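You operate a simulated robot arm through the tools that you are given. There is no shell and no other tool.

You run a simulated robot arm. Do the job below in one go: nothing can be reset, and whatever is moved stays where it is left.

Task
Wind the hand drive to its end, read the ratio and put the matching tag in the holder.
Fine: release the black brake lever first; wind back to zero and set the brake again. Leave the other controls.
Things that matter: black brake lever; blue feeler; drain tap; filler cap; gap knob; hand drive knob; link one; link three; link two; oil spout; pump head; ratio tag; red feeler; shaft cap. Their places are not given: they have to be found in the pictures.

The check looks at the end state, three seconds after you hand in, the way a careful person would. Anything else that was tipped, shoved, dropped, spilled or broken makes it a failure.

Robot
A 7-joint arm with a two-finger parallel gripper, fixed in place. Base frame: the origin is on the floor under the middle of its stand, x ahead of it, y to its left, z up; the work surface is at about z = 0.7. Readings come in m, degrees, newtons and seconds.
It reaches about 1.372 m from its shoulder. Its first joint turns from -149.0 to 149.0 degrees. Payload 3.43 kg.
Tool frame: the origin (TCP) lies between the finger pads and is the grasp point; the fingertips stand 0.03 m ahead of it; z points along the fingers, y is the line along which they close. The gripper opens to 0.094 m. The fingers are 0.028 m wide and 0.01 m thick; the gripper's body (0.05 by 0.096 m) begins 0.055 m behind the TCP.
Orientation is that of the tool frame in the base frame, as [roll, pitch, yaw] about the fixed x, y, z axes, in that order (R = Rz(yaw) Ry(pitch) Rx(roll)). With the fingers straight down and closing along the base's y, the tool's x points along the base's -x, its y along +y and its z along -z.

Tools
- The arm moves only by the tool send_rows. Its argument "moves" is a list that holds one entry, the list of rows, each a list of 7 numbers: the closure, from 0 (fully open) to 1 (shut), then the shift along the tool's x, y, z in cm, then the turn, a rotation vector about the tool's x, y, z in degrees. In form: [[[grip, dx, dy, dz, ax, ay, az], ...]]. A call has 1 to 20 rows; each row is the pose to reach, as a shift and turn from the pose commanded when the call began, along the tool's axes at that moment. Each row takes 0.2 s and may step no farther than 0.05 m and 8.6 degrees from the row before; otherwise, or with a gripper value out of range, the whole call is refused. Where a pose cannot be reached the arm comes as near as it can. A force on the tool above 60 N (or 10 N above the force at the start of the call, whichever is more), or a blocked arm, ends the call early, and 0.2 s more pass. The fingers move at their own pace (about 0.045 m/s each) and stop on an object; they squeeze with about 39 N. The grip force told is the motor's: it shows also when the fingers shut on nothing. Time passes only in rows, and 0.2 s behind the last, so rows that repeat a pose let the fingers close. The reply holds the time, the measured pose of the TCP, the force on the tool along the base axes, the opening and the grip force, in the units named above and with some noise, with the torque about the TCP (base axes, N m) and any sound that the robot's microphone picked up.
- Cameras (640 x 400 px; columns grow to the right, rows downward): "scene" is fixed at [0.2135, 0.6441, 1.6005]; the picture's right is [0.98, 0.19, 0.00], its down [0.16, -0.85, -0.49] and it looks along [-0.09, 0.48, -0.87] (base axes); focal length 240 px, centre (320, 200). "wrist" rides on the gripper at [0.076, 0.014, -0.103] in the tool frame; the picture's right is [-0.18, 0.98, 0.00], its down [-0.75, -0.14, -0.64] and it looks along [-0.63, -0.12, 0.77] (tool axes); focal length 243 px, centre (320, 200).
- camera(camera): a new picture of that camera. The clock stands still meanwhile.
- pixel_to_xyz(camera, pixels): for up to 12 pixels [column, row] of the newest picture of that camera ("zoom" is the newest enlarged one), the place [x, y, z] in the base frame of the surface seen there, good to about 0.003 m, but the place of the scene camera against the robot may be out by one fixed shift of up to 0.018 m in any direction. The clock stands still meanwhile.
- close_up(camera, box): a new picture of the part [left, top, right, bottom] of that camera's present view, enlarged. The clock stands still meanwhile.
- hand_in(): hands the job in; it is judged then, once.

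Unless the task says otherwise, let go and move clear before handing in.

The tools are called after "Emit:" as a command line: name --argument value ..., lists and objects as JSON in quotes. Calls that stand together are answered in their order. send_rows: Moves the arm, as the interface text tells. Its arguments: {"type":"object","properties":{"moves":{"type":"array","items":{"type":"array","items":{"type":"array","items":{"type":"number"}}}}},"required":["moves"]} The other tools are called the same way: camera (camera) takes a picture; pixel_to_xyz (camera, pixels) gives the place of the surface under pixels of a picture; close_up (camera, box) takes an enlarged picture of a part of a camera's view; hand_in () hands the job in.

At the start:

```text
clock: 0.0
tcp_pos: [-0.0466, 0.9874, 1.2743]
tool_rot: [179.6, 0.0, -179.9]
contact_force: [1.1, -0.1, -1.1]
ft_torque: [0.03, 0.02, -0.04]
grip_width: 0.094
gripper_force: 0.1
```

scene: 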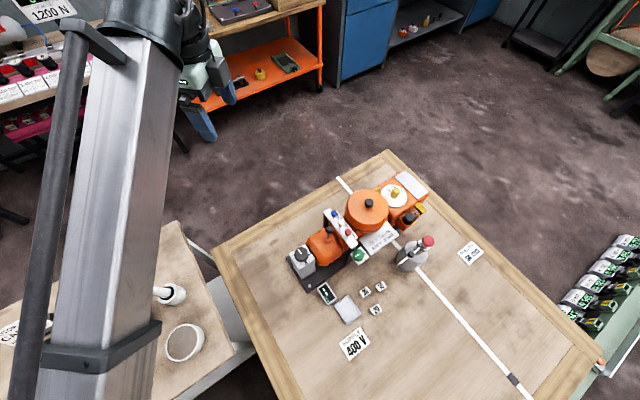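
wrist: 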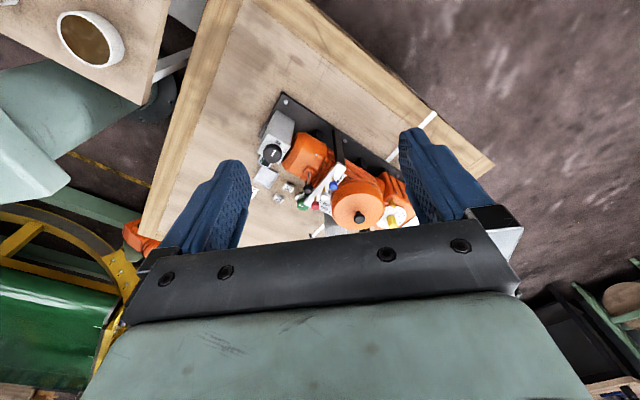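

The scene picture shows an orange machine on a bench around pixels (290-430, 170-300), with small tags near (365-380, 285-310). I'll take enlarged pictures of that area to identify the parts.

Emit:
close_up --camera "scene" --box '[280, 160, 440, 260]'

Emit:
close_up --camera "scene" --box '[280, 230, 408, 310]'

Emit:
close_up --camera "scene" --box '[340, 165, 468, 245]'

```text
4.00 times, centred on (360, 210) of scene
```

zoom: 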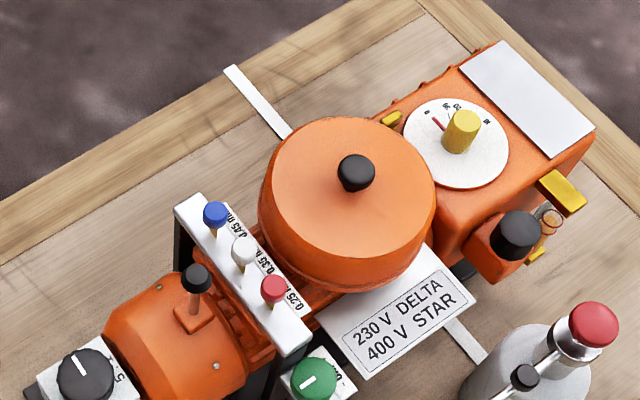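

```text
5.00 times, centred on (344, 270) of scene
```

zoom: 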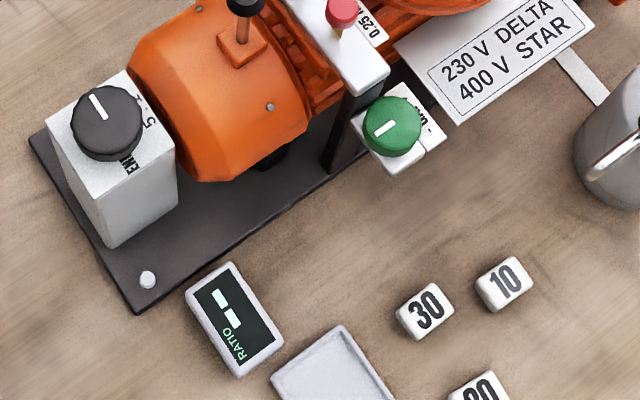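

```text
5.00 times, centred on (404, 205) of scene
```

zoom: 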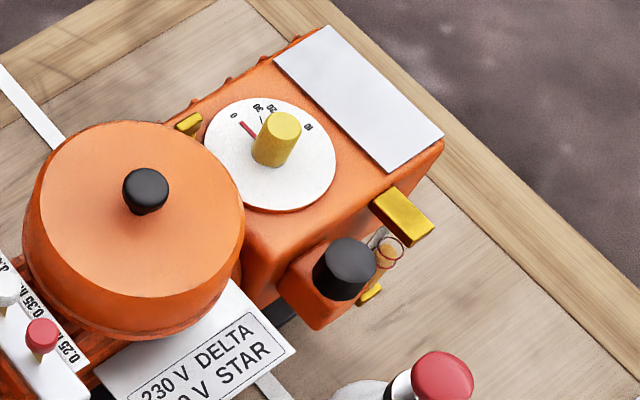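

The closer views show a yellow knob on a dial (462,128 in the first zoom), a black-knobbed lever on the orange motor, a dark rotary knob, a green rotary knob, a RATIO display and tags 10/30/80 or so. I'll zoom in on the labels.

Emit:
close_up --camera "scene" --box '[284, 240, 332, 270]'

Emit:
close_up --camera "scene" --box '[340, 240, 388, 270]'

Emit:
close_up --camera "scene" --box '[376, 178, 424, 208]'

Emit:
close_up --camera "scene" --box '[312, 205, 376, 245]'

Emit:
close_up --camera "scene" --box '[324, 275, 404, 325]'

Emit:
close_up --camera "scene" --box '[336, 320, 384, 350]'

```text
13.33 times, centred on (308, 255) of scene
```

zoom: 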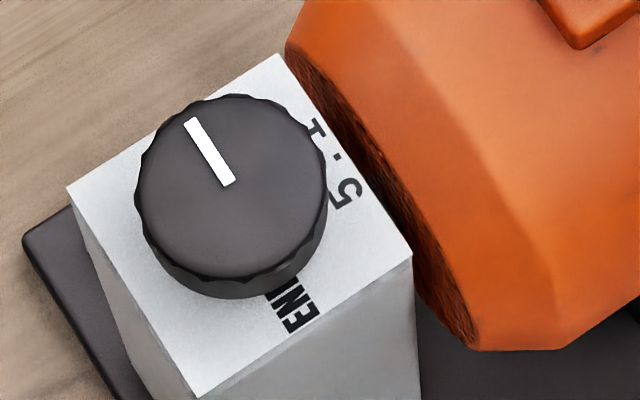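

```text
13.33 times, centred on (364, 255) of scene
```

zoom: 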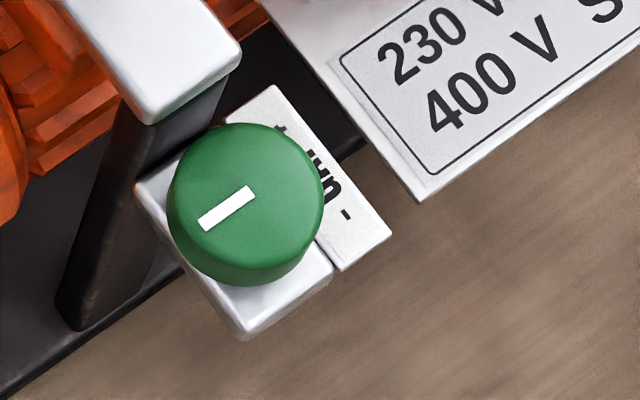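

```text
13.33 times, centred on (400, 193) of scene
```

zoom: 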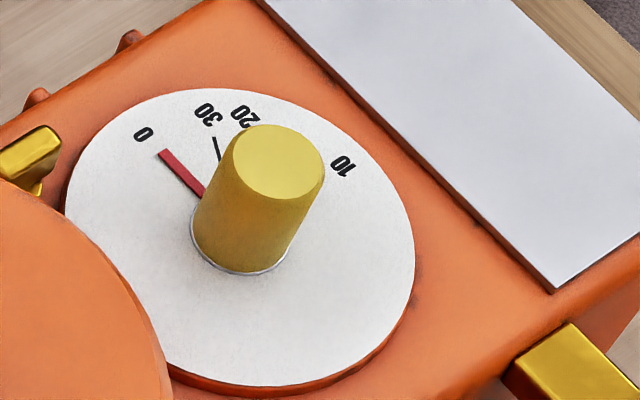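

```text
10.00 times, centred on (344, 225) of scene
```

zoom: 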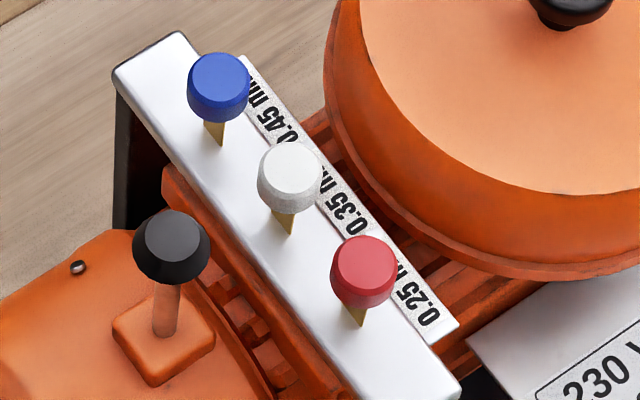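

```text
8.00 times, centred on (364, 300) of scene
```

zoom: 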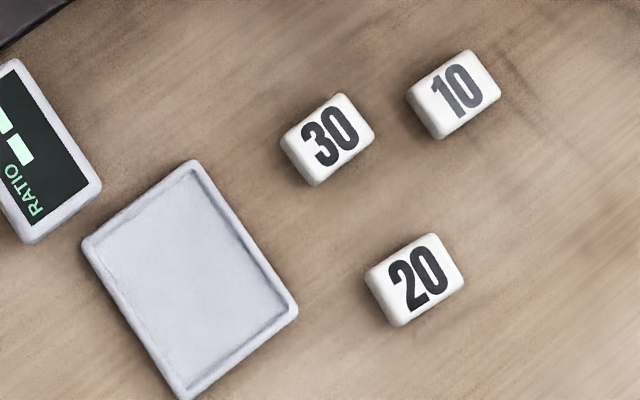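

```text
13.33 times, centred on (360, 335) of scene
```

zoom: 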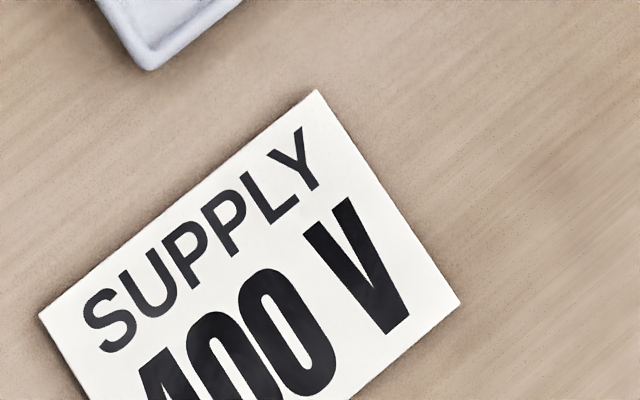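

The dial reads 0/30/20/10 with the red pointer at 0, and the dark knob on the grey box is probably the hand drive. I'll get 3D places of the main features from the scene camera.

Emit:
camera --camera "scene"

Emit:
pixel_to_xyz --camera "scene" --pixels '[[301, 254], [329, 229], [358, 255], [369, 204], [396, 190], [326, 293], [347, 310], [365, 292], [380, 286], [376, 310], [348, 229], [400, 275]]'

Emit:
close_up --camera "wrist" --box '[240, 80, 432, 240]'

```text
taken
```

scene: 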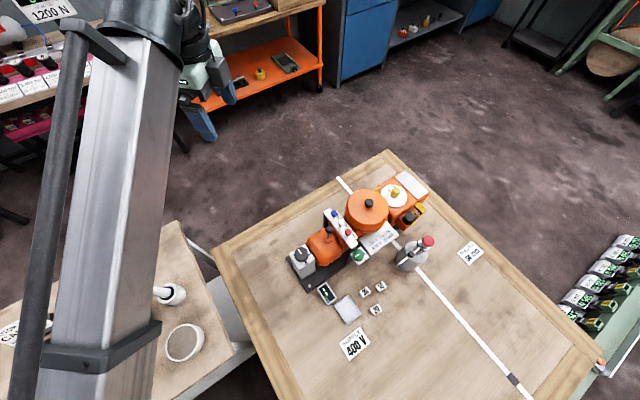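

```text
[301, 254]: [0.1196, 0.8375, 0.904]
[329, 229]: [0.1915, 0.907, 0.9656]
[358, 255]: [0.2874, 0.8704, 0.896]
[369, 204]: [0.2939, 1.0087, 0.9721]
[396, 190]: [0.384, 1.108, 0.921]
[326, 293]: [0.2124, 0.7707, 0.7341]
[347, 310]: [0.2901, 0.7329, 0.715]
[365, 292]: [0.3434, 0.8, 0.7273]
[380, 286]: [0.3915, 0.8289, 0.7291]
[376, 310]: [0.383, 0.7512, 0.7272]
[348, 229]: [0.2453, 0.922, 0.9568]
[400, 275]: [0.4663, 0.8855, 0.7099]
```

```text
2.50 times, centred on (336, 160) of wrist
```

zoom: 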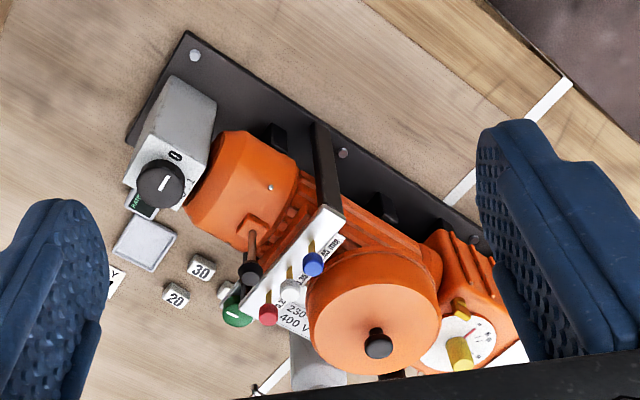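

The wrist zoom shows the grey box with the dark knob, with a "0" near it, at about base (0.12, 0.84, 0.90). I'll move above it, staying high, to read labels with the wrist camera.

Emit:
send_rows --moves '[[[0, -2.8, -2.4, 2.4, 0, 0, 0], [0, -5.6, -4.9, 4.9, 0, 0, 0], [0, -8.4, -7.4, 7.4, 0, 0, 0], [0, -11.2, -9.9, 10, 0, 0, 0], [0, -14, -12.4, 12.5, 0, 0, 0], [0, -16.6, -14.7, 15, 0, 0, 0], [0, -16.6, -14.7, 15, 0, 0, 0]]]'

Emit:
camera --camera "wrist"

Emit:
camera --camera "scene"

```text
clock: 1.6
tcp_pos: [0.1161, 0.8423, 1.1239]
tool_rot: [179.6, 0.0, -180.0]
contact_force: [0.8, -0.3, 0.2]
ft_torque: [0.02, 0.02, 0.02]
grip_width: 0.0941
gripper_force: 0.1
```

```text
taken
```

wrist: 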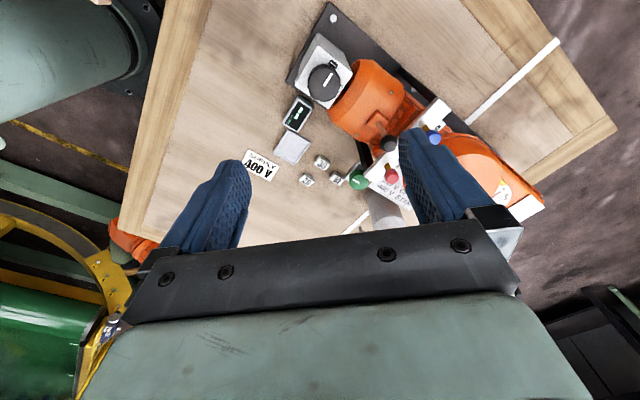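

```text
taken
```

scene: 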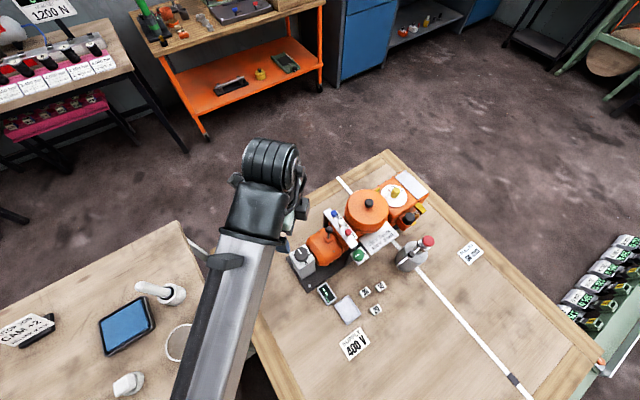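

The wrist picture now shows the grey box and dark knob at about (322,82). I'll zoom in to read its labels and the brake lever.

Emit:
close_up --camera "wrist" --box '[280, 40, 376, 100]'

Emit:
close_up --camera "wrist" --box '[330, 70, 458, 150]'

Emit:
close_up --camera "wrist" --box '[260, 90, 388, 210]'

Emit:
pixel_to_xyz --camera "wrist" --pixels '[[323, 80], [390, 144], [358, 180], [298, 113], [291, 149], [321, 162], [307, 180], [336, 180], [391, 176], [434, 138], [370, 90]]'

```text
6.67 times, centred on (328, 70) of wrist
```

zoom: 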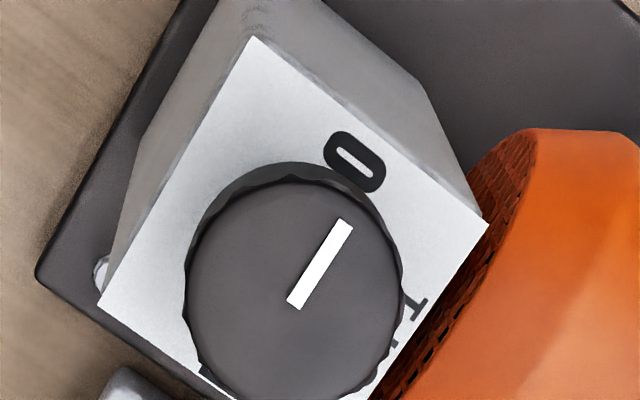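

```text
5.00 times, centred on (394, 110) of wrist
```

zoom: 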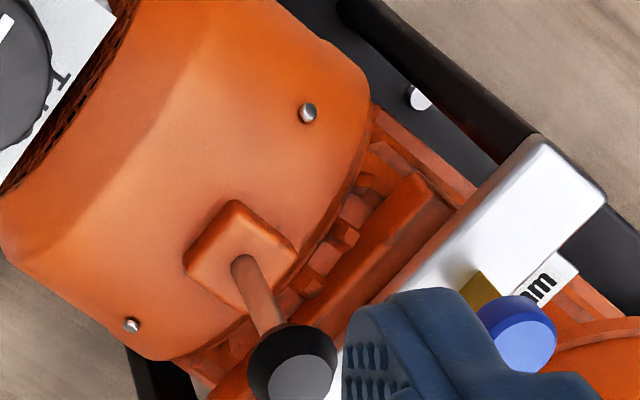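

```text
3.33 times, centred on (324, 150) of wrist
```

zoom: 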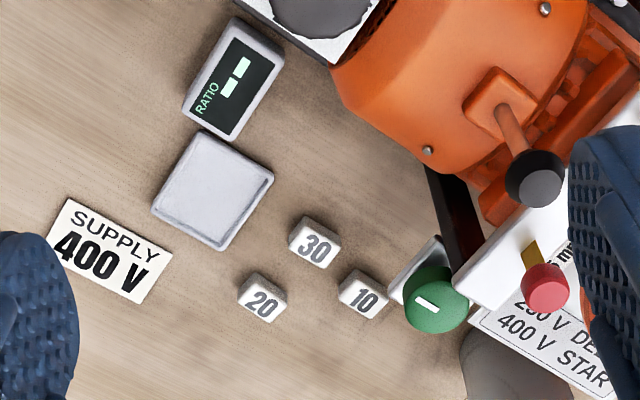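

```text
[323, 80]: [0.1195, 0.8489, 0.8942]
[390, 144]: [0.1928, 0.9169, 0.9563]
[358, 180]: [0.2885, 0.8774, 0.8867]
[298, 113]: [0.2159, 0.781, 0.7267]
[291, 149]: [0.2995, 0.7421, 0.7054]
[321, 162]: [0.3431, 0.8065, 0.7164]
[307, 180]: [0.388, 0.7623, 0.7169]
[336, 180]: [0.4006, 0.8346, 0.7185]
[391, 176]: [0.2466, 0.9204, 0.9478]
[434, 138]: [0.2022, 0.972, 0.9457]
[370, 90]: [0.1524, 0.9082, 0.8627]
```

The white mark of the dark knob points at "0", so it is most likely the hand drive with a scale ("0 … T … END"). I'll measure the knob, box and motor geometry with the wrist camera.

Emit:
close_up --camera "wrist" --box '[280, 40, 376, 100]'

Emit:
pixel_to_xyz --camera "zoom" --pixels '[[295, 290], [195, 290], [395, 270], [290, 190], [255, 40], [485, 220], [105, 300], [450, 240], [540, 135], [520, 250], [600, 200], [240, 180]]'

Emit:
close_up --camera "wrist" --box '[330, 50, 458, 130]'

Emit:
pixel_to_xyz --camera "zoom" --pixels '[[150, 200], [200, 180], [240, 200], [100, 250], [250, 120], [310, 200], [240, 335], [285, 385], [250, 370], [310, 380], [240, 280], [30, 320]]'

```text
6.67 times, centred on (328, 70) of wrist
```

zoom: 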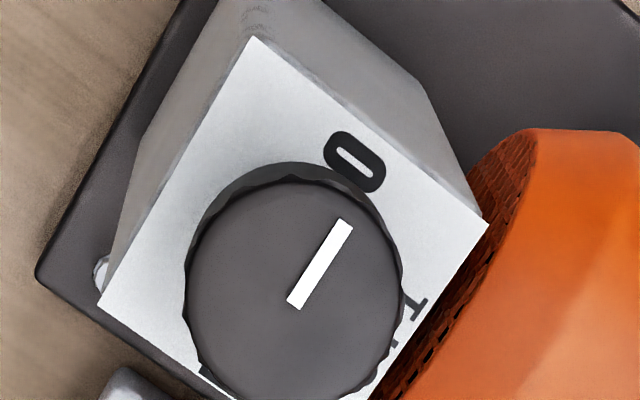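

```text
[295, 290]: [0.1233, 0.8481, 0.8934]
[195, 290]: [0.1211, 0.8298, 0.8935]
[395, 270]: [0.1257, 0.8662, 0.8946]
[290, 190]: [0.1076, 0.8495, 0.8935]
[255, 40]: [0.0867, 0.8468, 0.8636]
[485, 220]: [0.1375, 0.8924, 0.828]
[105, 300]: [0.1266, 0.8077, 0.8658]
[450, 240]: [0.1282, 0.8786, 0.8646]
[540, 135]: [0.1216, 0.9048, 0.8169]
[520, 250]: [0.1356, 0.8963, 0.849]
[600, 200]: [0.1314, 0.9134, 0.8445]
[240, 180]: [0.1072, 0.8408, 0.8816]
```

```text
5.00 times, centred on (394, 90) of wrist
```

zoom: 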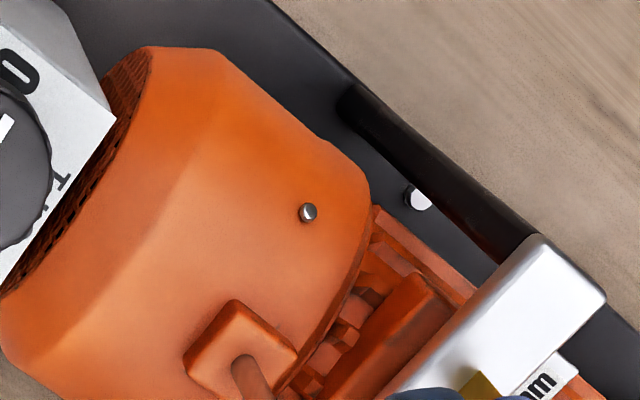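

```text
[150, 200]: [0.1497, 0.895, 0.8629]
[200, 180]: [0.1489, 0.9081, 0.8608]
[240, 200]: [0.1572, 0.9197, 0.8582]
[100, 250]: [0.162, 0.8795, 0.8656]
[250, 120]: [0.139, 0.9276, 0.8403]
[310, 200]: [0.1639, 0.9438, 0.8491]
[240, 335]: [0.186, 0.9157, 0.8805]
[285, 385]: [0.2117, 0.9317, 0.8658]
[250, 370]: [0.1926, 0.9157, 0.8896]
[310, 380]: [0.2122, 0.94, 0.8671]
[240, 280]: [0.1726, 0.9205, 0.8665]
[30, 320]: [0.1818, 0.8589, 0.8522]
```

The knob top is at about z = 0.894 with centre near (0.126, 0.848). The motor top is only at about 0.866, so the fingers can turn freely around the knob. I'll tilt and move to view the brake lever and labels from the side.

Emit:
send_rows --moves '[[[0, 2.2, 2.6, 1.4, 0, -6.6, 0], [0, 4.4, 5.2, 2.9, 0, -13.3, 0], [0, 6.6, 7.8, 4.4, 0, -20, 0], [0, 6.6, 7.8, 4.4, 0, -20, 0]]]'

Emit:
camera --camera "wrist"

```text
clock: 2.6
tcp_pos: [0.0507, 0.9195, 1.0796]
tool_rot: [179.5, 20.1, 179.8]
contact_force: [1.0, 0.0, -0.8]
ft_torque: [0.01, 0.03, -0.04]
grip_width: 0.094
gripper_force: 0.1
```

```text
taken
```

wrist: 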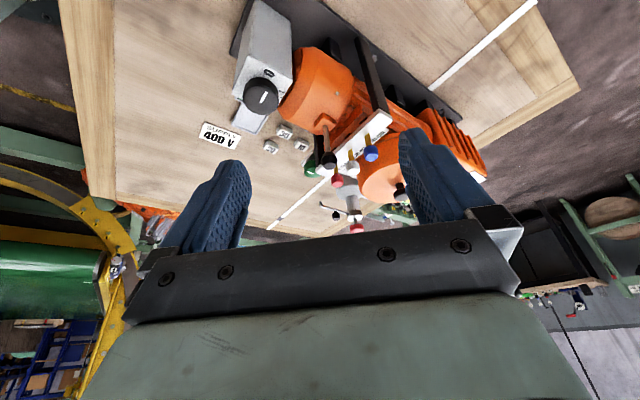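

The lever is visible around (325,130)–(328,160). I'll zoom on it and the surrounding parts.

Emit:
close_up --camera "wrist" --box '[284, 90, 412, 170]'

Emit:
pixel_to_xyz --camera "zoom" --pixels '[[220, 350], [210, 190], [200, 160], [205, 230], [215, 290], [230, 145], [180, 150], [265, 420], [330, 330], [440, 315], [215, 310], [230, 370]]'

Emit:
close_up --camera "wrist" --box '[300, 110, 348, 170]'

Emit:
close_up --camera "wrist" --box '[230, 40, 310, 120]'

```text
5.00 times, centred on (348, 130) of wrist
```

zoom: 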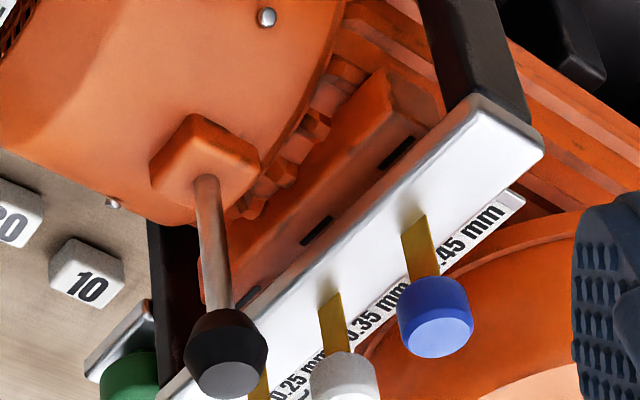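

```text
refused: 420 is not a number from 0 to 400
```

```text
6.67 times, centred on (324, 140) of wrist
```

zoom: 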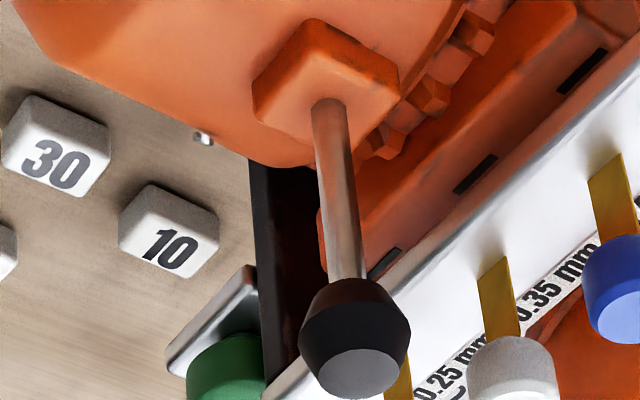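

```text
5.00 times, centred on (270, 80) of wrist
```

zoom: 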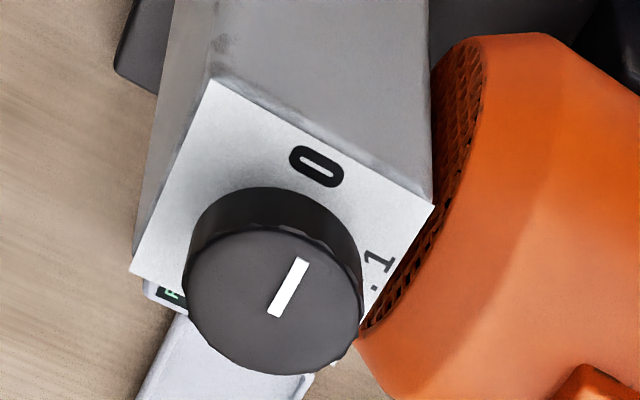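

The scale reads "0 … 1.5 … END", so winding is 1.5 turns. There is no marking on the lever, so I'll measure its tilt.

Emit:
close_up --camera "wrist" --box '[300, 110, 348, 170]'

Emit:
pixel_to_xyz --camera "zoom" --pixels '[[328, 115], [332, 150], [338, 200], [342, 250], [350, 375], [330, 330], [385, 330], [255, 85], [400, 70], [316, 18], [345, 140], [362, 375]]'

Emit:
close_up --camera "scene" --box '[312, 215, 344, 245]'

```text
6.67 times, centred on (324, 140) of wrist
```

zoom: 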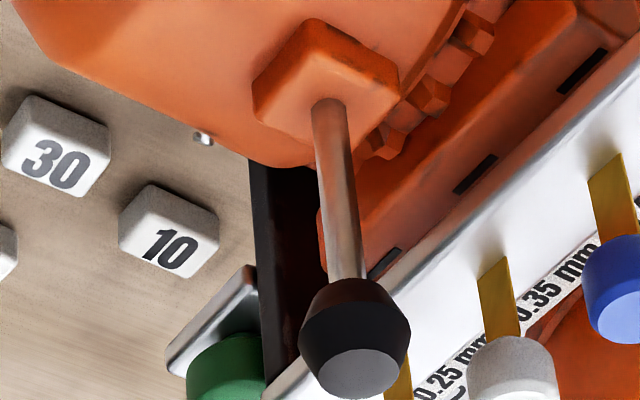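

```text
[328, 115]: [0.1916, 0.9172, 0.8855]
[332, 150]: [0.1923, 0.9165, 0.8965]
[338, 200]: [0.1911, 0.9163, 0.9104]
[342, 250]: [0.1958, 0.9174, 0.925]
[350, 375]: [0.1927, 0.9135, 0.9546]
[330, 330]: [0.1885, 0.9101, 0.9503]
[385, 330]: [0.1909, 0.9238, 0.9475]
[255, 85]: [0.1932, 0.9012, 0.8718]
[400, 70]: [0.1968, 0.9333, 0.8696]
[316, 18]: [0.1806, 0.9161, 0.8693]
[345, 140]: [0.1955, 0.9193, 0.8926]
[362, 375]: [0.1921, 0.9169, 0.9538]
```

```text
13.33 times, centred on (328, 230) of scene
```

zoom: 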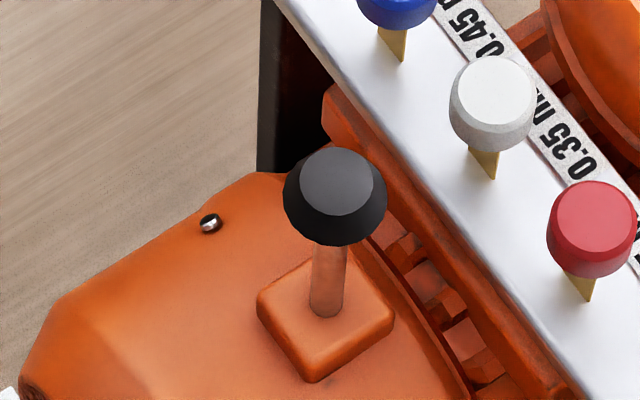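

The lever is upright: stem base at about (0.193, 0.917, 0.886) and knob top at about (0.193, 0.916, 0.955). I'll level the tool again, yaw it by -45° to line up with the machine axis, and stop above the lever.

Emit:
send_rows --moves '[[[0, -1.3, 0, 1.2, 0, 6.6, 0], [0, -2.6, -0.1, 2.4, 0, 13.3, 0], [0, -3.9, -0.25, 3.55, 0, 20, 0], [0, -3.9, -0.25, 3.55, 0, 20, 0]]]'

Emit:
send_rows --moves '[[[0, -1.5, 0, 0.5, 0, 0, -7.5], [0, -3.0, 0, 1, 0, 0, -15], [0, -4.6, 0, 1.5, 0, 0, -22.5], [0, -6.2, 0, 2, 0, 0, -30], [0, -7.8, 0, 2.5, 0, 0, -37.5], [0, -9.3, 0, 3, 0, 0, -45], [0, -9.3, 0, 3, 0, 0, -45]]]'

Emit:
camera --camera "wrist"

```text
clock: 3.6
tcp_pos: [0.1015, 0.9183, 1.0601]
tool_rot: [179.7, 0.0, 179.9]
contact_force: [0.1, -0.1, -0.2]
ft_torque: [-0.01, -0.03, -0.02]
grip_width: 0.0942
gripper_force: 0.1
```

```text
clock: 5.2
tcp_pos: [0.1937, 0.9163, 1.0303]
tool_rot: [179.6, 0.4, -134.9]
contact_force: [-0.5, 0.2, 0.3]
ft_torque: [-0.01, 0.02, 0.0]
grip_width: 0.0939
gripper_force: 0.1
```

```text
taken
```

wrist: 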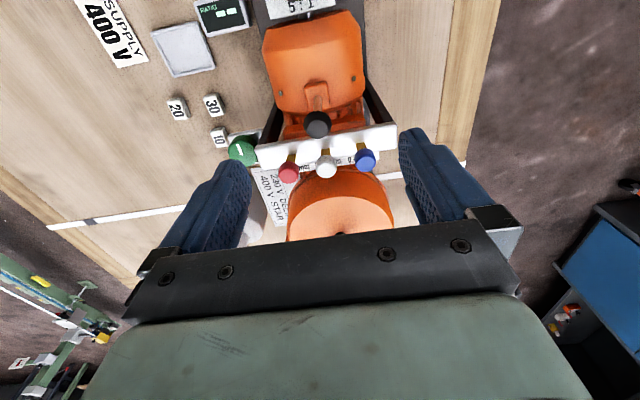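

The view is now aligned with the machine; the lever knob is at (317,123). I'll zoom in to inspect the lever and the label at the top (300,5).

Emit:
close_up --camera "wrist" --box '[256, 0, 352, 60]'

Emit:
close_up --camera "wrist" --box '[256, 80, 384, 190]'

Emit:
pixel_to_xyz --camera "wrist" --pixels '[[317, 120], [317, 132], [288, 172], [325, 168], [365, 159], [270, 155], [385, 140], [238, 150], [340, 235], [345, 190]]'

```text
6.67 times, centred on (304, 30) of wrist
```

zoom: 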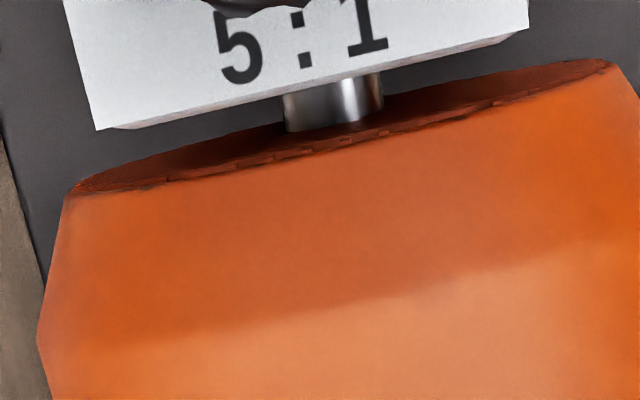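

```text
3.64 times, centred on (320, 135) of wrist
```

zoom: 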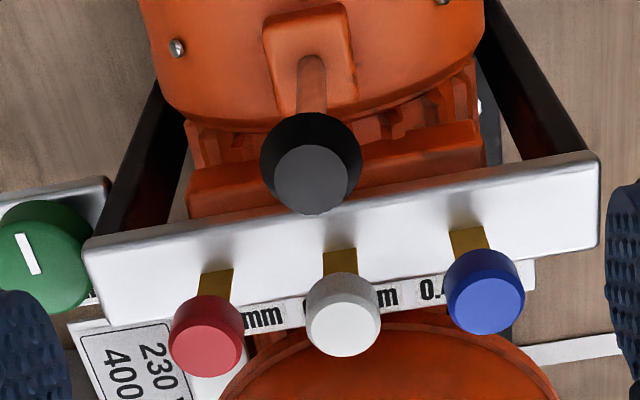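

```text
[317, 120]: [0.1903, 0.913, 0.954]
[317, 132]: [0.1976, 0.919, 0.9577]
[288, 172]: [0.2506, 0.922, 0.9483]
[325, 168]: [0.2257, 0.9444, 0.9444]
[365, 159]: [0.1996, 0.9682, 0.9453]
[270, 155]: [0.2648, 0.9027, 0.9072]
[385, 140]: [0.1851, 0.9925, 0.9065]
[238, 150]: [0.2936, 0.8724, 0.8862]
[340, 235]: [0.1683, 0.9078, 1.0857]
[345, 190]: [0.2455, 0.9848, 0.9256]
```

The label reads "5:1", so the knob drives the motor 5:1 from "0" to "END", half a turn away. The lever knob is directly below the TCP, so I'll go down and close gently on it.

Emit:
send_rows --moves '[[[0, 0, 0, 3, 0, 0, 0], [0, 0, 0, 6, 0, 0, 0], [0, 0, 0, 8.7, 0, 0, 0], [0, 0, 0, 8.7, 0, 0, 0]]]'

Emit:
camera --camera "wrist"

```text
clock: 6.2
tcp_pos: [0.1955, 0.9196, 0.943]
tool_rot: [179.6, 0.3, -135.0]
contact_force: [0.2, 0.4, 0.3]
ft_torque: [-0.02, -0.01, 0.03]
grip_width: 0.0941
gripper_force: 0.1
```

```text
taken
```

wrist: 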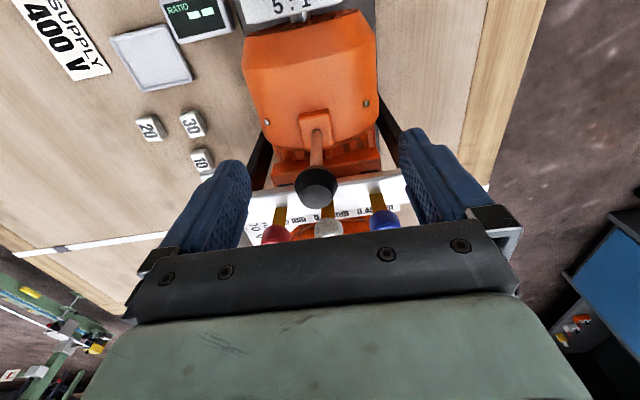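

The knob sits centred between the fingers at (318,187). I'll check its place and then close.

Emit:
pixel_to_xyz --camera "wrist" --pixels '[[318, 187], [296, 187], [340, 187], [318, 175], [318, 204], [316, 140], [275, 235], [328, 228], [385, 218]]'

Emit:
send_rows --moves '[[[0.3, 0, 0, 0, 0, 0, 0], [0.5, 0, 0, 0, 0, 0, 0], [0.65, 0, 0, 0, 0, 0, 0], [0.65, 0, 0, 0, 0, 0, 0], [0.65, 0, 0, 0, 0, 0, 0]]]'

Emit:
close_up --camera "wrist" --box '[240, 100, 400, 240]'

```text
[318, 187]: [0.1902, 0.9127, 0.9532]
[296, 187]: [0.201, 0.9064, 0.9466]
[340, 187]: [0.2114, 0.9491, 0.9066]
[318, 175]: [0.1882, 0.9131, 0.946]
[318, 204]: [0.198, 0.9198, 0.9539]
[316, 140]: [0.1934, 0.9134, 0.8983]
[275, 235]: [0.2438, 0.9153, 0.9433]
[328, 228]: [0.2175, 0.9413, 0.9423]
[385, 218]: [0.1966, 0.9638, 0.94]
```

```text
clock: 7.4
tcp_pos: [0.1946, 0.9197, 0.9442]
tool_rot: [179.7, 0.3, -135.0]
contact_force: [0.4, 0.6, 1.0]
ft_torque: [-0.02, 0.0, 0.0]
grip_width: 0.0329
gripper_force: 0.1
```

```text
2.86 times, centred on (320, 170) of wrist
```

zoom: 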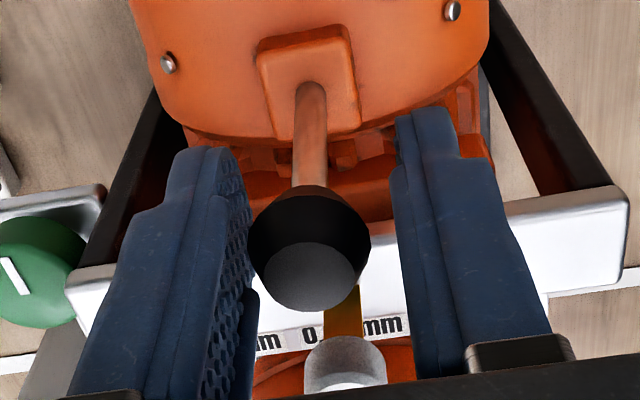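

The knob is about 2 mm to the left of centre between the fingers. I'll shift 2 mm that way and 3 mm back along the axis, then close onto it.

Emit:
send_rows --moves '[[[0.65, 0.3, -0.2, 0, 0, 0, 0], [0.65, 0.3, -0.2, 0, 0, 0, 0], [0.75, 0.3, -0.2, 0, 0, 0, 0], [0.8, 0.3, -0.2, 0, 0, 0, 0], [0.85, 0.3, -0.2, 0, 0, 0, 0], [0.85, 0.3, -0.2, 0, 0, 0, 0]]]'

Emit:
close_up --camera "wrist" --box '[240, 100, 400, 240]'

```text
clock: 8.8
tcp_pos: [0.1934, 0.9148, 0.9444]
tool_rot: [179.7, 0.3, -134.9]
contact_force: [-2.7, 2.4, 0.1]
ft_torque: [-0.01, 0.04, 0.02]
grip_width: 0.0216
gripper_force: 45.6
```

```text
2.86 times, centred on (320, 170) of wrist
```

zoom: 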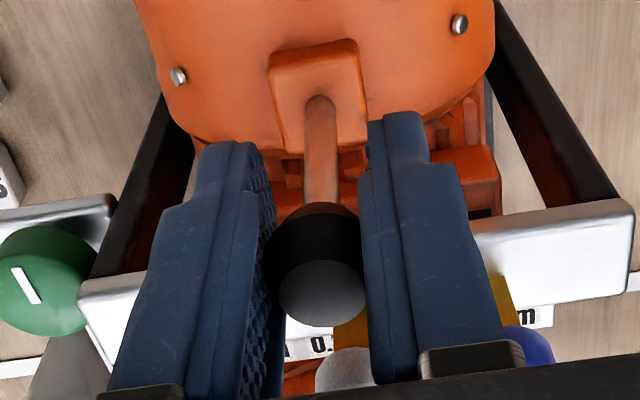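

The knob is gripped (width 21.6 mm) with only about 3.6 N of side force. I'll test a small 4 mm push toward the fan side (tool +x) and watch the force.

Emit:
send_rows --moves '[[[0.85, 0.2, 0, 0, 0, 0, 0], [0.85, 0.4, 0, 0, 0, 0, 0], [0.85, 0.4, 0, 0, 0, 0, 0]]]'

```text
clock: 9.6
tcp_pos: [0.1928, 0.9138, 0.9419]
tool_rot: [179.6, 0.5, -135.1]
contact_force: [11.2, 17.7, 11.2]
ft_torque: [0.91, -0.97, 0.0]
grip_width: 0.0219
gripper_force: 45.0
```

Pushing toward the fan met about 20 N with only 1 mm of movement, so that direction looks blocked. I'll return and test the opposite way.

Emit:
send_rows --moves '[[[0.85, -0.2, 0, 0, 0, 0, 0], [0.85, -0.4, 0, 0, 0, 0, 0], [0.85, -0.4, 0, 0, 0, 0, 0]]]'

Emit:
send_rows --moves '[[[0.85, -0.2, 0, 0, 0, 0, 0], [0.85, -0.4, 0, 0, 0, 0, 0], [0.85, -0.4, 0, 0, 0, 0, 0]]]'

```text
clock: 10.4
tcp_pos: [0.1928, 0.914, 0.9437]
tool_rot: [179.6, 0.1, -135.0]
contact_force: [-5.5, 2.7, 19.1]
ft_torque: [0.12, 0.07, 0.02]
grip_width: 0.0216
gripper_force: 44.6
```

```text
clock: 11.2
tcp_pos: [0.1949, 0.9159, 0.9426]
tool_rot: [179.6, 0.0, -134.9]
contact_force: [-20.3, -8.9, 9.7]
ft_torque: [-0.68, 0.63, 0.05]
grip_width: 0.0219
gripper_force: 45.2
```

Both axial directions resist the same way (about 20 N at 4 mm), so the lever hinges the other way. I'll return and test across the axis (tool ±y).

Emit:
send_rows --moves '[[[0.85, 0.2, 0, 0, 0, 0, 0], [0.85, 0.4, 0, 0, 0, 0, 0], [0.85, 0.4, 0, 0, 0, 0, 0]]]'

Emit:
send_rows --moves '[[[0.85, 0, -0.2, 0, 0, 0, 0], [0.85, 0, -0.4, 0, 0, 0, 0], [0.85, 0, -0.4, 0, 0, 0, 0]]]'

```text
clock: 12.0
tcp_pos: [0.1945, 0.9157, 0.942]
tool_rot: [179.7, 0.4, -135.1]
contact_force: [-5.5, 4.6, -3.0]
ft_torque: [0.01, 0.0, -0.01]
grip_width: 0.0219
gripper_force: 44.9
```

```text
clock: 12.8
tcp_pos: [0.1936, 0.9153, 0.9423]
tool_rot: [179.4, 0.5, -134.9]
contact_force: [-21.0, 35.5, 1.4]
ft_torque: [0.45, -0.57, 0.1]
grip_width: 0.0218
gripper_force: 45.5
```

Tool -y is also blocked (about 40 N reaction). I'll back off and try tool +y.

Emit:
send_rows --moves '[[[0.85, 0, 0.2, 0, 0, 0, 0], [0.85, 0, 0.4, 0, 0, 0, 0], [0.85, 0, 0.4, 0, 0, 0, 0]]]'

Emit:
send_rows --moves '[[[0.85, 0, 0.2, 0, 0, 0, 0], [0.85, 0, 0.4, 0, 0, 0, 0], [0.85, 0, 0.4, 0, 0, 0, 0]]]'

```text
clock: 13.6
tcp_pos: [0.1949, 0.9152, 0.9422]
tool_rot: [179.6, 0.5, -135.1]
contact_force: [-10.7, 24.8, 1.6]
ft_torque: [0.51, -0.49, 0.01]
grip_width: 0.0218
gripper_force: 44.8
```

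```text
clock: 14.4
tcp_pos: [0.1929, 0.9146, 0.9422]
tool_rot: [179.9, 0.3, -135.1]
contact_force: [17.1, -2.1, 0.1]
ft_torque: [0.5, -0.56, -0.03]
grip_width: 0.0218
gripper_force: 44.9
```

None of the four sideways directions gave way easily. I'll look at the lever's present state before trying anything stronger.

Emit:
close_up --camera "wrist" --box '[240, 100, 400, 240]'

Emit:
close_up --camera "scene" --box '[280, 190, 376, 250]'

Emit:
send_rows --moves '[[[0.85, 0, -0.2, 0, 0, 0, 0], [0.85, 0, -0.2, 0, 0, 0, 0]]]'

```text
2.86 times, centred on (320, 170) of wrist
```

zoom: 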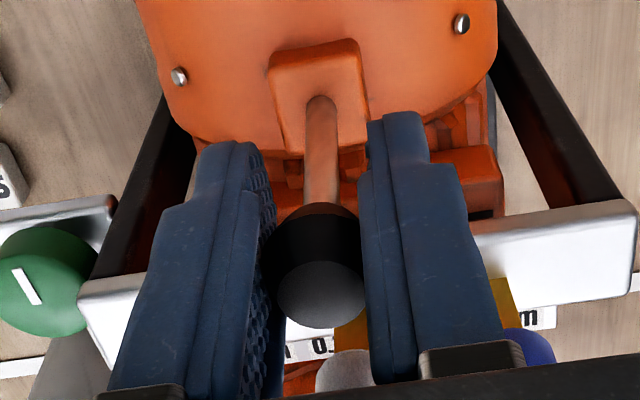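

```text
6.67 times, centred on (328, 220) of scene
```

zoom: 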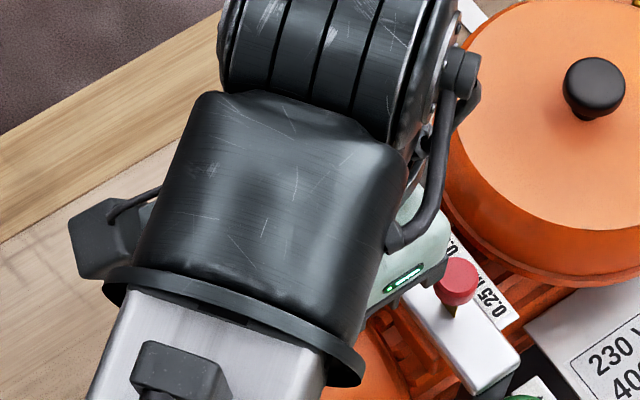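

```text
clock: 15.0
tcp_pos: [0.1944, 0.9148, 0.9432]
tool_rot: [179.8, 0.3, -135.1]
contact_force: [18.3, -1.9, 1.8]
ft_torque: [0.57, -0.51, -0.08]
grip_width: 0.0217
gripper_force: 44.8
```

Positions barely change across these tests, so the lever is stiff sideways. The forces seem to lag, so I'll hold still at the original pose to see them settle.

Emit:
send_rows --moves '[[[0.85, 0, -0.2, 0, 0, 0, 0], [0.85, 0, -0.2, 0, 0, 0, 0], [0.85, 0, -0.2, 0, 0, 0, 0], [0.85, 0, -0.2, 0, 0, 0, 0], [0.85, 0, -0.2, 0, 0, 0, 0]]]'

Emit:
send_rows --moves '[[[0.85, 0, 0, 0, 0, 0, 0], [0.85, 0, 0, 0, 0, 0, 0], [0.85, 0, 0, 0, 0, 0, 0], [0.85, 0, 0, 0, 0, 0, 0], [0.85, 0, 0, 0, 0, 0, 0]]]'

```text
clock: 16.2
tcp_pos: [0.1946, 0.915, 0.9432]
tool_rot: [179.6, 0.4, -135.0]
contact_force: [8.9, 11.8, 5.2]
ft_torque: [0.71, -0.66, 0.04]
grip_width: 0.0217
gripper_force: 45.3
```

```text
clock: 17.4
tcp_pos: [0.1938, 0.9144, 0.9423]
tool_rot: [179.6, 0.3, -135.0]
contact_force: [4.5, 13.5, 6.9]
ft_torque: [0.58, -0.56, -0.01]
grip_width: 0.022
gripper_force: 45.3
```

The torque readings are telling: the axial pushes act as if applied about 65 mm below the TCP, so the lever hinges about the transverse axis near z ≈ 0.88 and only my non-rotating grip holds it. I'll tilt the tool along the arc toward the fan side, a few degrees first.

Emit:
send_rows --moves '[[[0.85, 0.44, 0, 0.01, 0, -4, 0], [0.85, 0.88, 0, 0.06, 0, -8, 0], [0.85, 0.88, 0, 0.06, 0, -8, 0]]]'

```text
clock: 18.2
tcp_pos: [0.1874, 0.9078, 0.9409]
tool_rot: [179.6, 8.3, -135.0]
contact_force: [-1.6, 12.4, 10.6]
ft_torque: [0.5, -0.45, 0.04]
grip_width: 0.022
gripper_force: 45.0
```

It moved freely: the TCP went 9 mm along the arc with low force. I'll continue the tilt in small steps and watch for a stop.

Emit:
send_rows --moves '[[[0.85, 0.58, 0, 0.03, 0, -5.3, 0], [0.85, 1.17, 0, 0.11, 0, -10.7, 0], [0.85, 1.17, 0, 0.11, 0, -10.7, 0]]]'

Emit:
close_up --camera "wrist" --box '[240, 100, 400, 240]'

```text
clock: 19.0
tcp_pos: [0.1784, 0.9, 0.9382]
tool_rot: [179.7, 19.0, -135.1]
contact_force: [-2.4, 5.2, 5.7]
ft_torque: [0.21, -0.17, 0.03]
grip_width: 0.0218
gripper_force: 45.1
```

```text
2.86 times, centred on (320, 170) of wrist
```

zoom: 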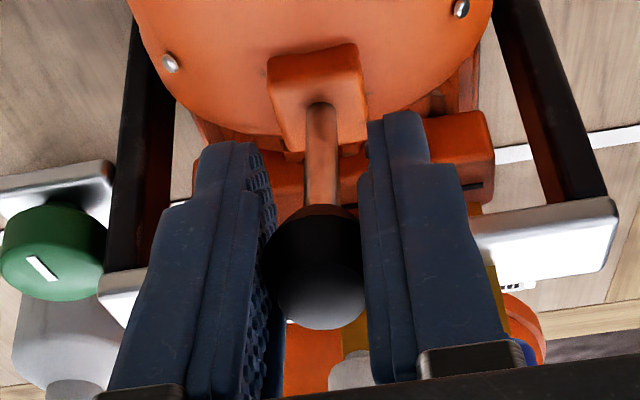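

The lever tilts easily (now 19°) with torque dropping. I'll continue in small steps until a stop or a click.

Emit:
send_rows --moves '[[[0.85, 0.58, 0, 0.03, 0, -5.3, 0], [0.85, 1.0, 0, 0.08, 0, -9, 0], [0.85, 1.0, 0, 0.08, 0, -9, 0]]]'

```text
clock: 19.8
tcp_pos: [0.1732, 0.8947, 0.9346]
tool_rot: [179.7, 28.0, -135.2]
contact_force: [7.2, 5.8, -3.2]
ft_torque: [-0.82, 0.82, -0.05]
grip_width: 0.0217
gripper_force: 45.4
```

The torque has reversed sign to about 1.2 Nm at 28°, suggesting an end stop. I'll look at the lever now.

Emit:
close_up --camera "wrist" --box '[240, 100, 400, 240]'

Emit:
pixel_to_xyz --camera "zoom" --pixels '[[320, 110], [322, 150], [322, 190], [315, 250], [315, 310], [318, 130], [322, 170]]'

```text
2.86 times, centred on (320, 170) of wrist
```

zoom: 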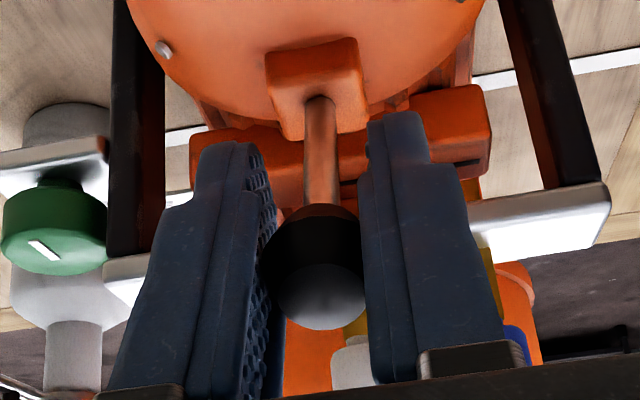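

```text
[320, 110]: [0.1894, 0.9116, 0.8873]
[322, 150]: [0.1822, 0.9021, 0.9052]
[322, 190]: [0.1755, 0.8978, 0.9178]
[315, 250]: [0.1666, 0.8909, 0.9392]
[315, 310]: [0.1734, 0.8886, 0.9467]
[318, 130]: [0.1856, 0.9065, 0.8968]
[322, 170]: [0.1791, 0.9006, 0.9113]
```

The stem is tilted about 30° toward the fan. I'll try 5° more to confirm the stop.

Emit:
send_rows --moves '[[[0.85, 0.28, 0, 0.01, 0, -2.5, 0], [0.85, 0.55, 0, 0.03, 0, -5, 0], [0.85, 0.55, 0, 0.03, 0, -5, 0]]]'

Emit:
close_up --camera "wrist" --box '[240, 100, 400, 240]'

Emit:
pixel_to_xyz --camera "zoom" --pixels '[[320, 110], [322, 150], [322, 190], [315, 250], [315, 310], [318, 130], [322, 170]]'

```text
clock: 20.6
tcp_pos: [0.1714, 0.8929, 0.9332]
tool_rot: [179.6, 33.5, -135.3]
contact_force: [35.2, 31.8, 17.6]
ft_torque: [-0.32, 0.3, -0.08]
grip_width: 0.022
gripper_force: 44.9
```

```text
2.86 times, centred on (320, 170) of wrist
```

zoom: 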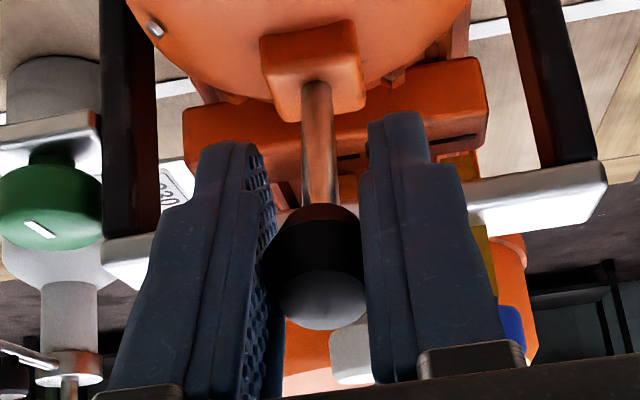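

```text
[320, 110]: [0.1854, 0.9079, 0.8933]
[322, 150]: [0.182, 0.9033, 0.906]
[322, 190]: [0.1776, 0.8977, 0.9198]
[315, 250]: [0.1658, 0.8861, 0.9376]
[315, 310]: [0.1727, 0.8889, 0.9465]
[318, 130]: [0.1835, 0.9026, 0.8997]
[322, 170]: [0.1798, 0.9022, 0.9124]
```

The stop is firm (47 N reaction) at about 28–30°, so the lever is at its end. I'll back off the excess, open slightly, and retract along the tool axis.

Emit:
send_rows --moves '[[[0.85, -0.3, 0, 0, 0, 3, 0], [0.85, -0.5, 0, 0, 0, 5, 0], [0.85, -0.5, 0, 0, 0, 5, 0], [0.7, -0.5, 0, 0, 0, 5, 0], [0.6, -0.5, 0, 0, 0, 5, 0], [0.6, -0.5, 0, 0, 0, 5, 0], [0.6, -0.5, 0, 0, 0, 5, 0]]]'

Emit:
send_rows --moves '[[[0.5, 0, 0, -2, 0, 0, 0], [0.4, 0, 0, -4, 0, 0, 0], [0.4, 0, 0, -6, 0, 0, 0], [0.4, 0, 0, -8, 0, 0, 0], [0.4, 0, 0, -8, 0, 0, 0]]]'

Emit:
camera --camera "wrist"

```text
clock: 22.2
tcp_pos: [0.1715, 0.8936, 0.9352]
tool_rot: [179.6, 28.0, -135.1]
contact_force: [-0.8, -0.6, -0.7]
ft_torque: [0.0, -0.04, -0.01]
grip_width: 0.0375
gripper_force: 0.3
```

```text
clock: 23.4
tcp_pos: [0.1467, 0.8658, 1.0066]
tool_rot: [179.5, 28.0, -135.2]
contact_force: [-0.1, 0.8, -0.2]
ft_torque: [0.02, -0.06, 0.01]
grip_width: 0.0564
gripper_force: 0.0
```

```text
taken
```

wrist: 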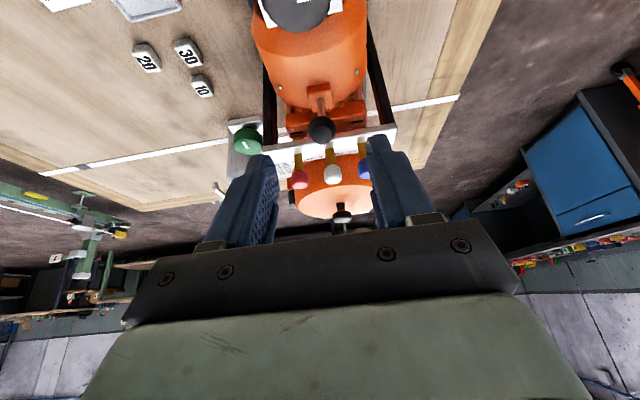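

The lever is freed and the gripper is clear. I'll check the lever's position and the display after letting go.

Emit:
close_up --camera "wrist" --box '[256, 70, 384, 170]'

Emit:
pixel_to_xyz --camera "wrist" --pixels '[[320, 98], [320, 105], [320, 113], [320, 130], [316, 95]]'

Emit:
close_up --camera "scene" --box '[280, 190, 440, 310]'

```text
4.00 times, centred on (320, 120) of wrist
```

zoom: 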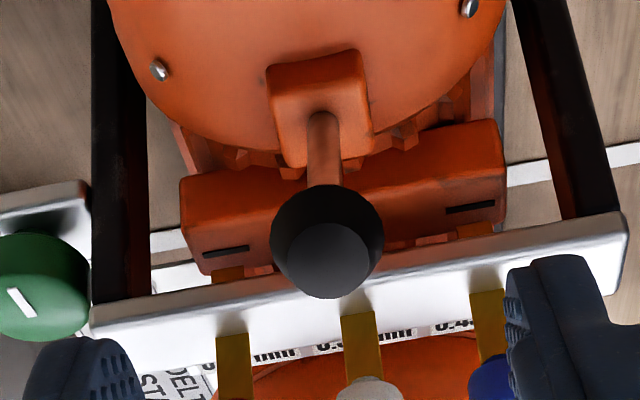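

```text
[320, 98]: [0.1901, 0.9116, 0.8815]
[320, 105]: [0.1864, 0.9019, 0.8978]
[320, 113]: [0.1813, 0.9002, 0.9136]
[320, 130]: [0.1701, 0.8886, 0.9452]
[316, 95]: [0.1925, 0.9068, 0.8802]
```

```text
3.33 times, centred on (360, 250) of scene
```

zoom: 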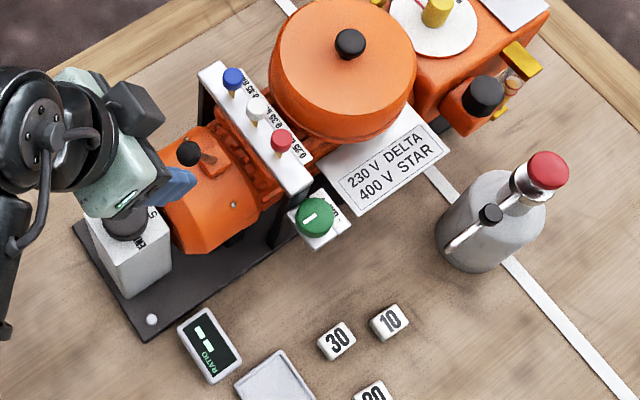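

The lever stays tilted (knob at about (0.170, 0.889, 0.945)), so it holds its released position. Next I'll level the tool above the hand-drive knob.

Emit:
send_rows --moves '[[[0.4, 0, 0, -1.6, 0, 0, 0], [0.4, 0.6, 0, -1.6, 0, 7, 0], [0.4, 1.2, 0.05, -1.6, 0, 14, 0], [0.4, 1.8, 0.1, -1.6, 0, 21, 0], [0.4, 2.24, 0.13, -1.6, 0, 28, 0], [0.4, 2.24, 0.13, -1.6, 0, 28, 0]]]'

Emit:
camera --camera "wrist"

```text
clock: 24.8
tcp_pos: [0.1261, 0.8468, 1.0085]
tool_rot: [179.7, -0.1, -135.0]
contact_force: [-1.0, 0.3, 0.6]
ft_torque: [0.0, -0.04, -0.03]
grip_width: 0.0562
gripper_force: 0.0
```

```text
taken
```

wrist: 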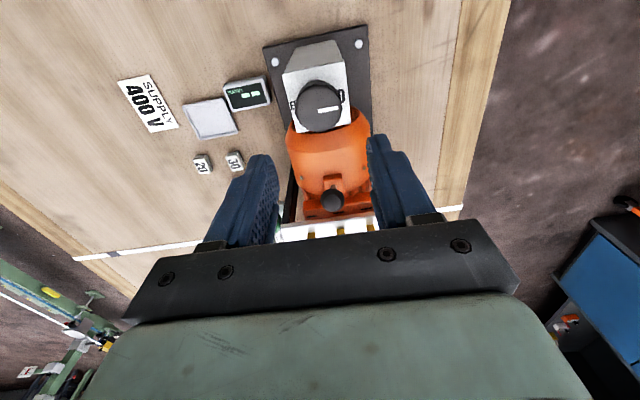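

The knob is below the TCP at (318,107). I'll zoom in to read the scale around it and refine its centre.

Emit:
close_up --camera "wrist" --box '[270, 60, 374, 140]'

Emit:
pixel_to_xyz --camera "zoom" --pixels '[[300, 290], [160, 290], [440, 290], [300, 160], [300, 420], [200, 190], [400, 190], [300, 280]]'

```text
5.00 times, centred on (322, 100) of wrist
```

zoom: 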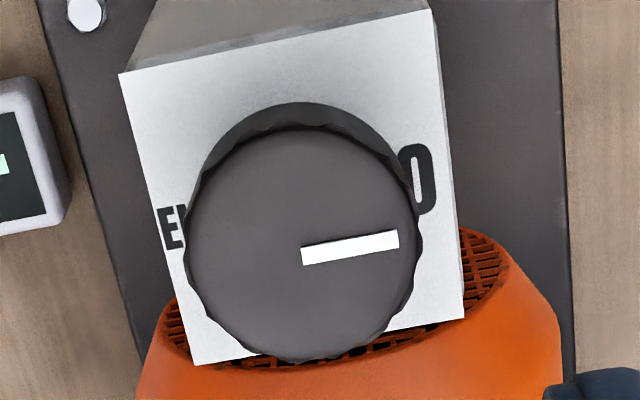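

```text
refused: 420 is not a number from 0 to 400
```

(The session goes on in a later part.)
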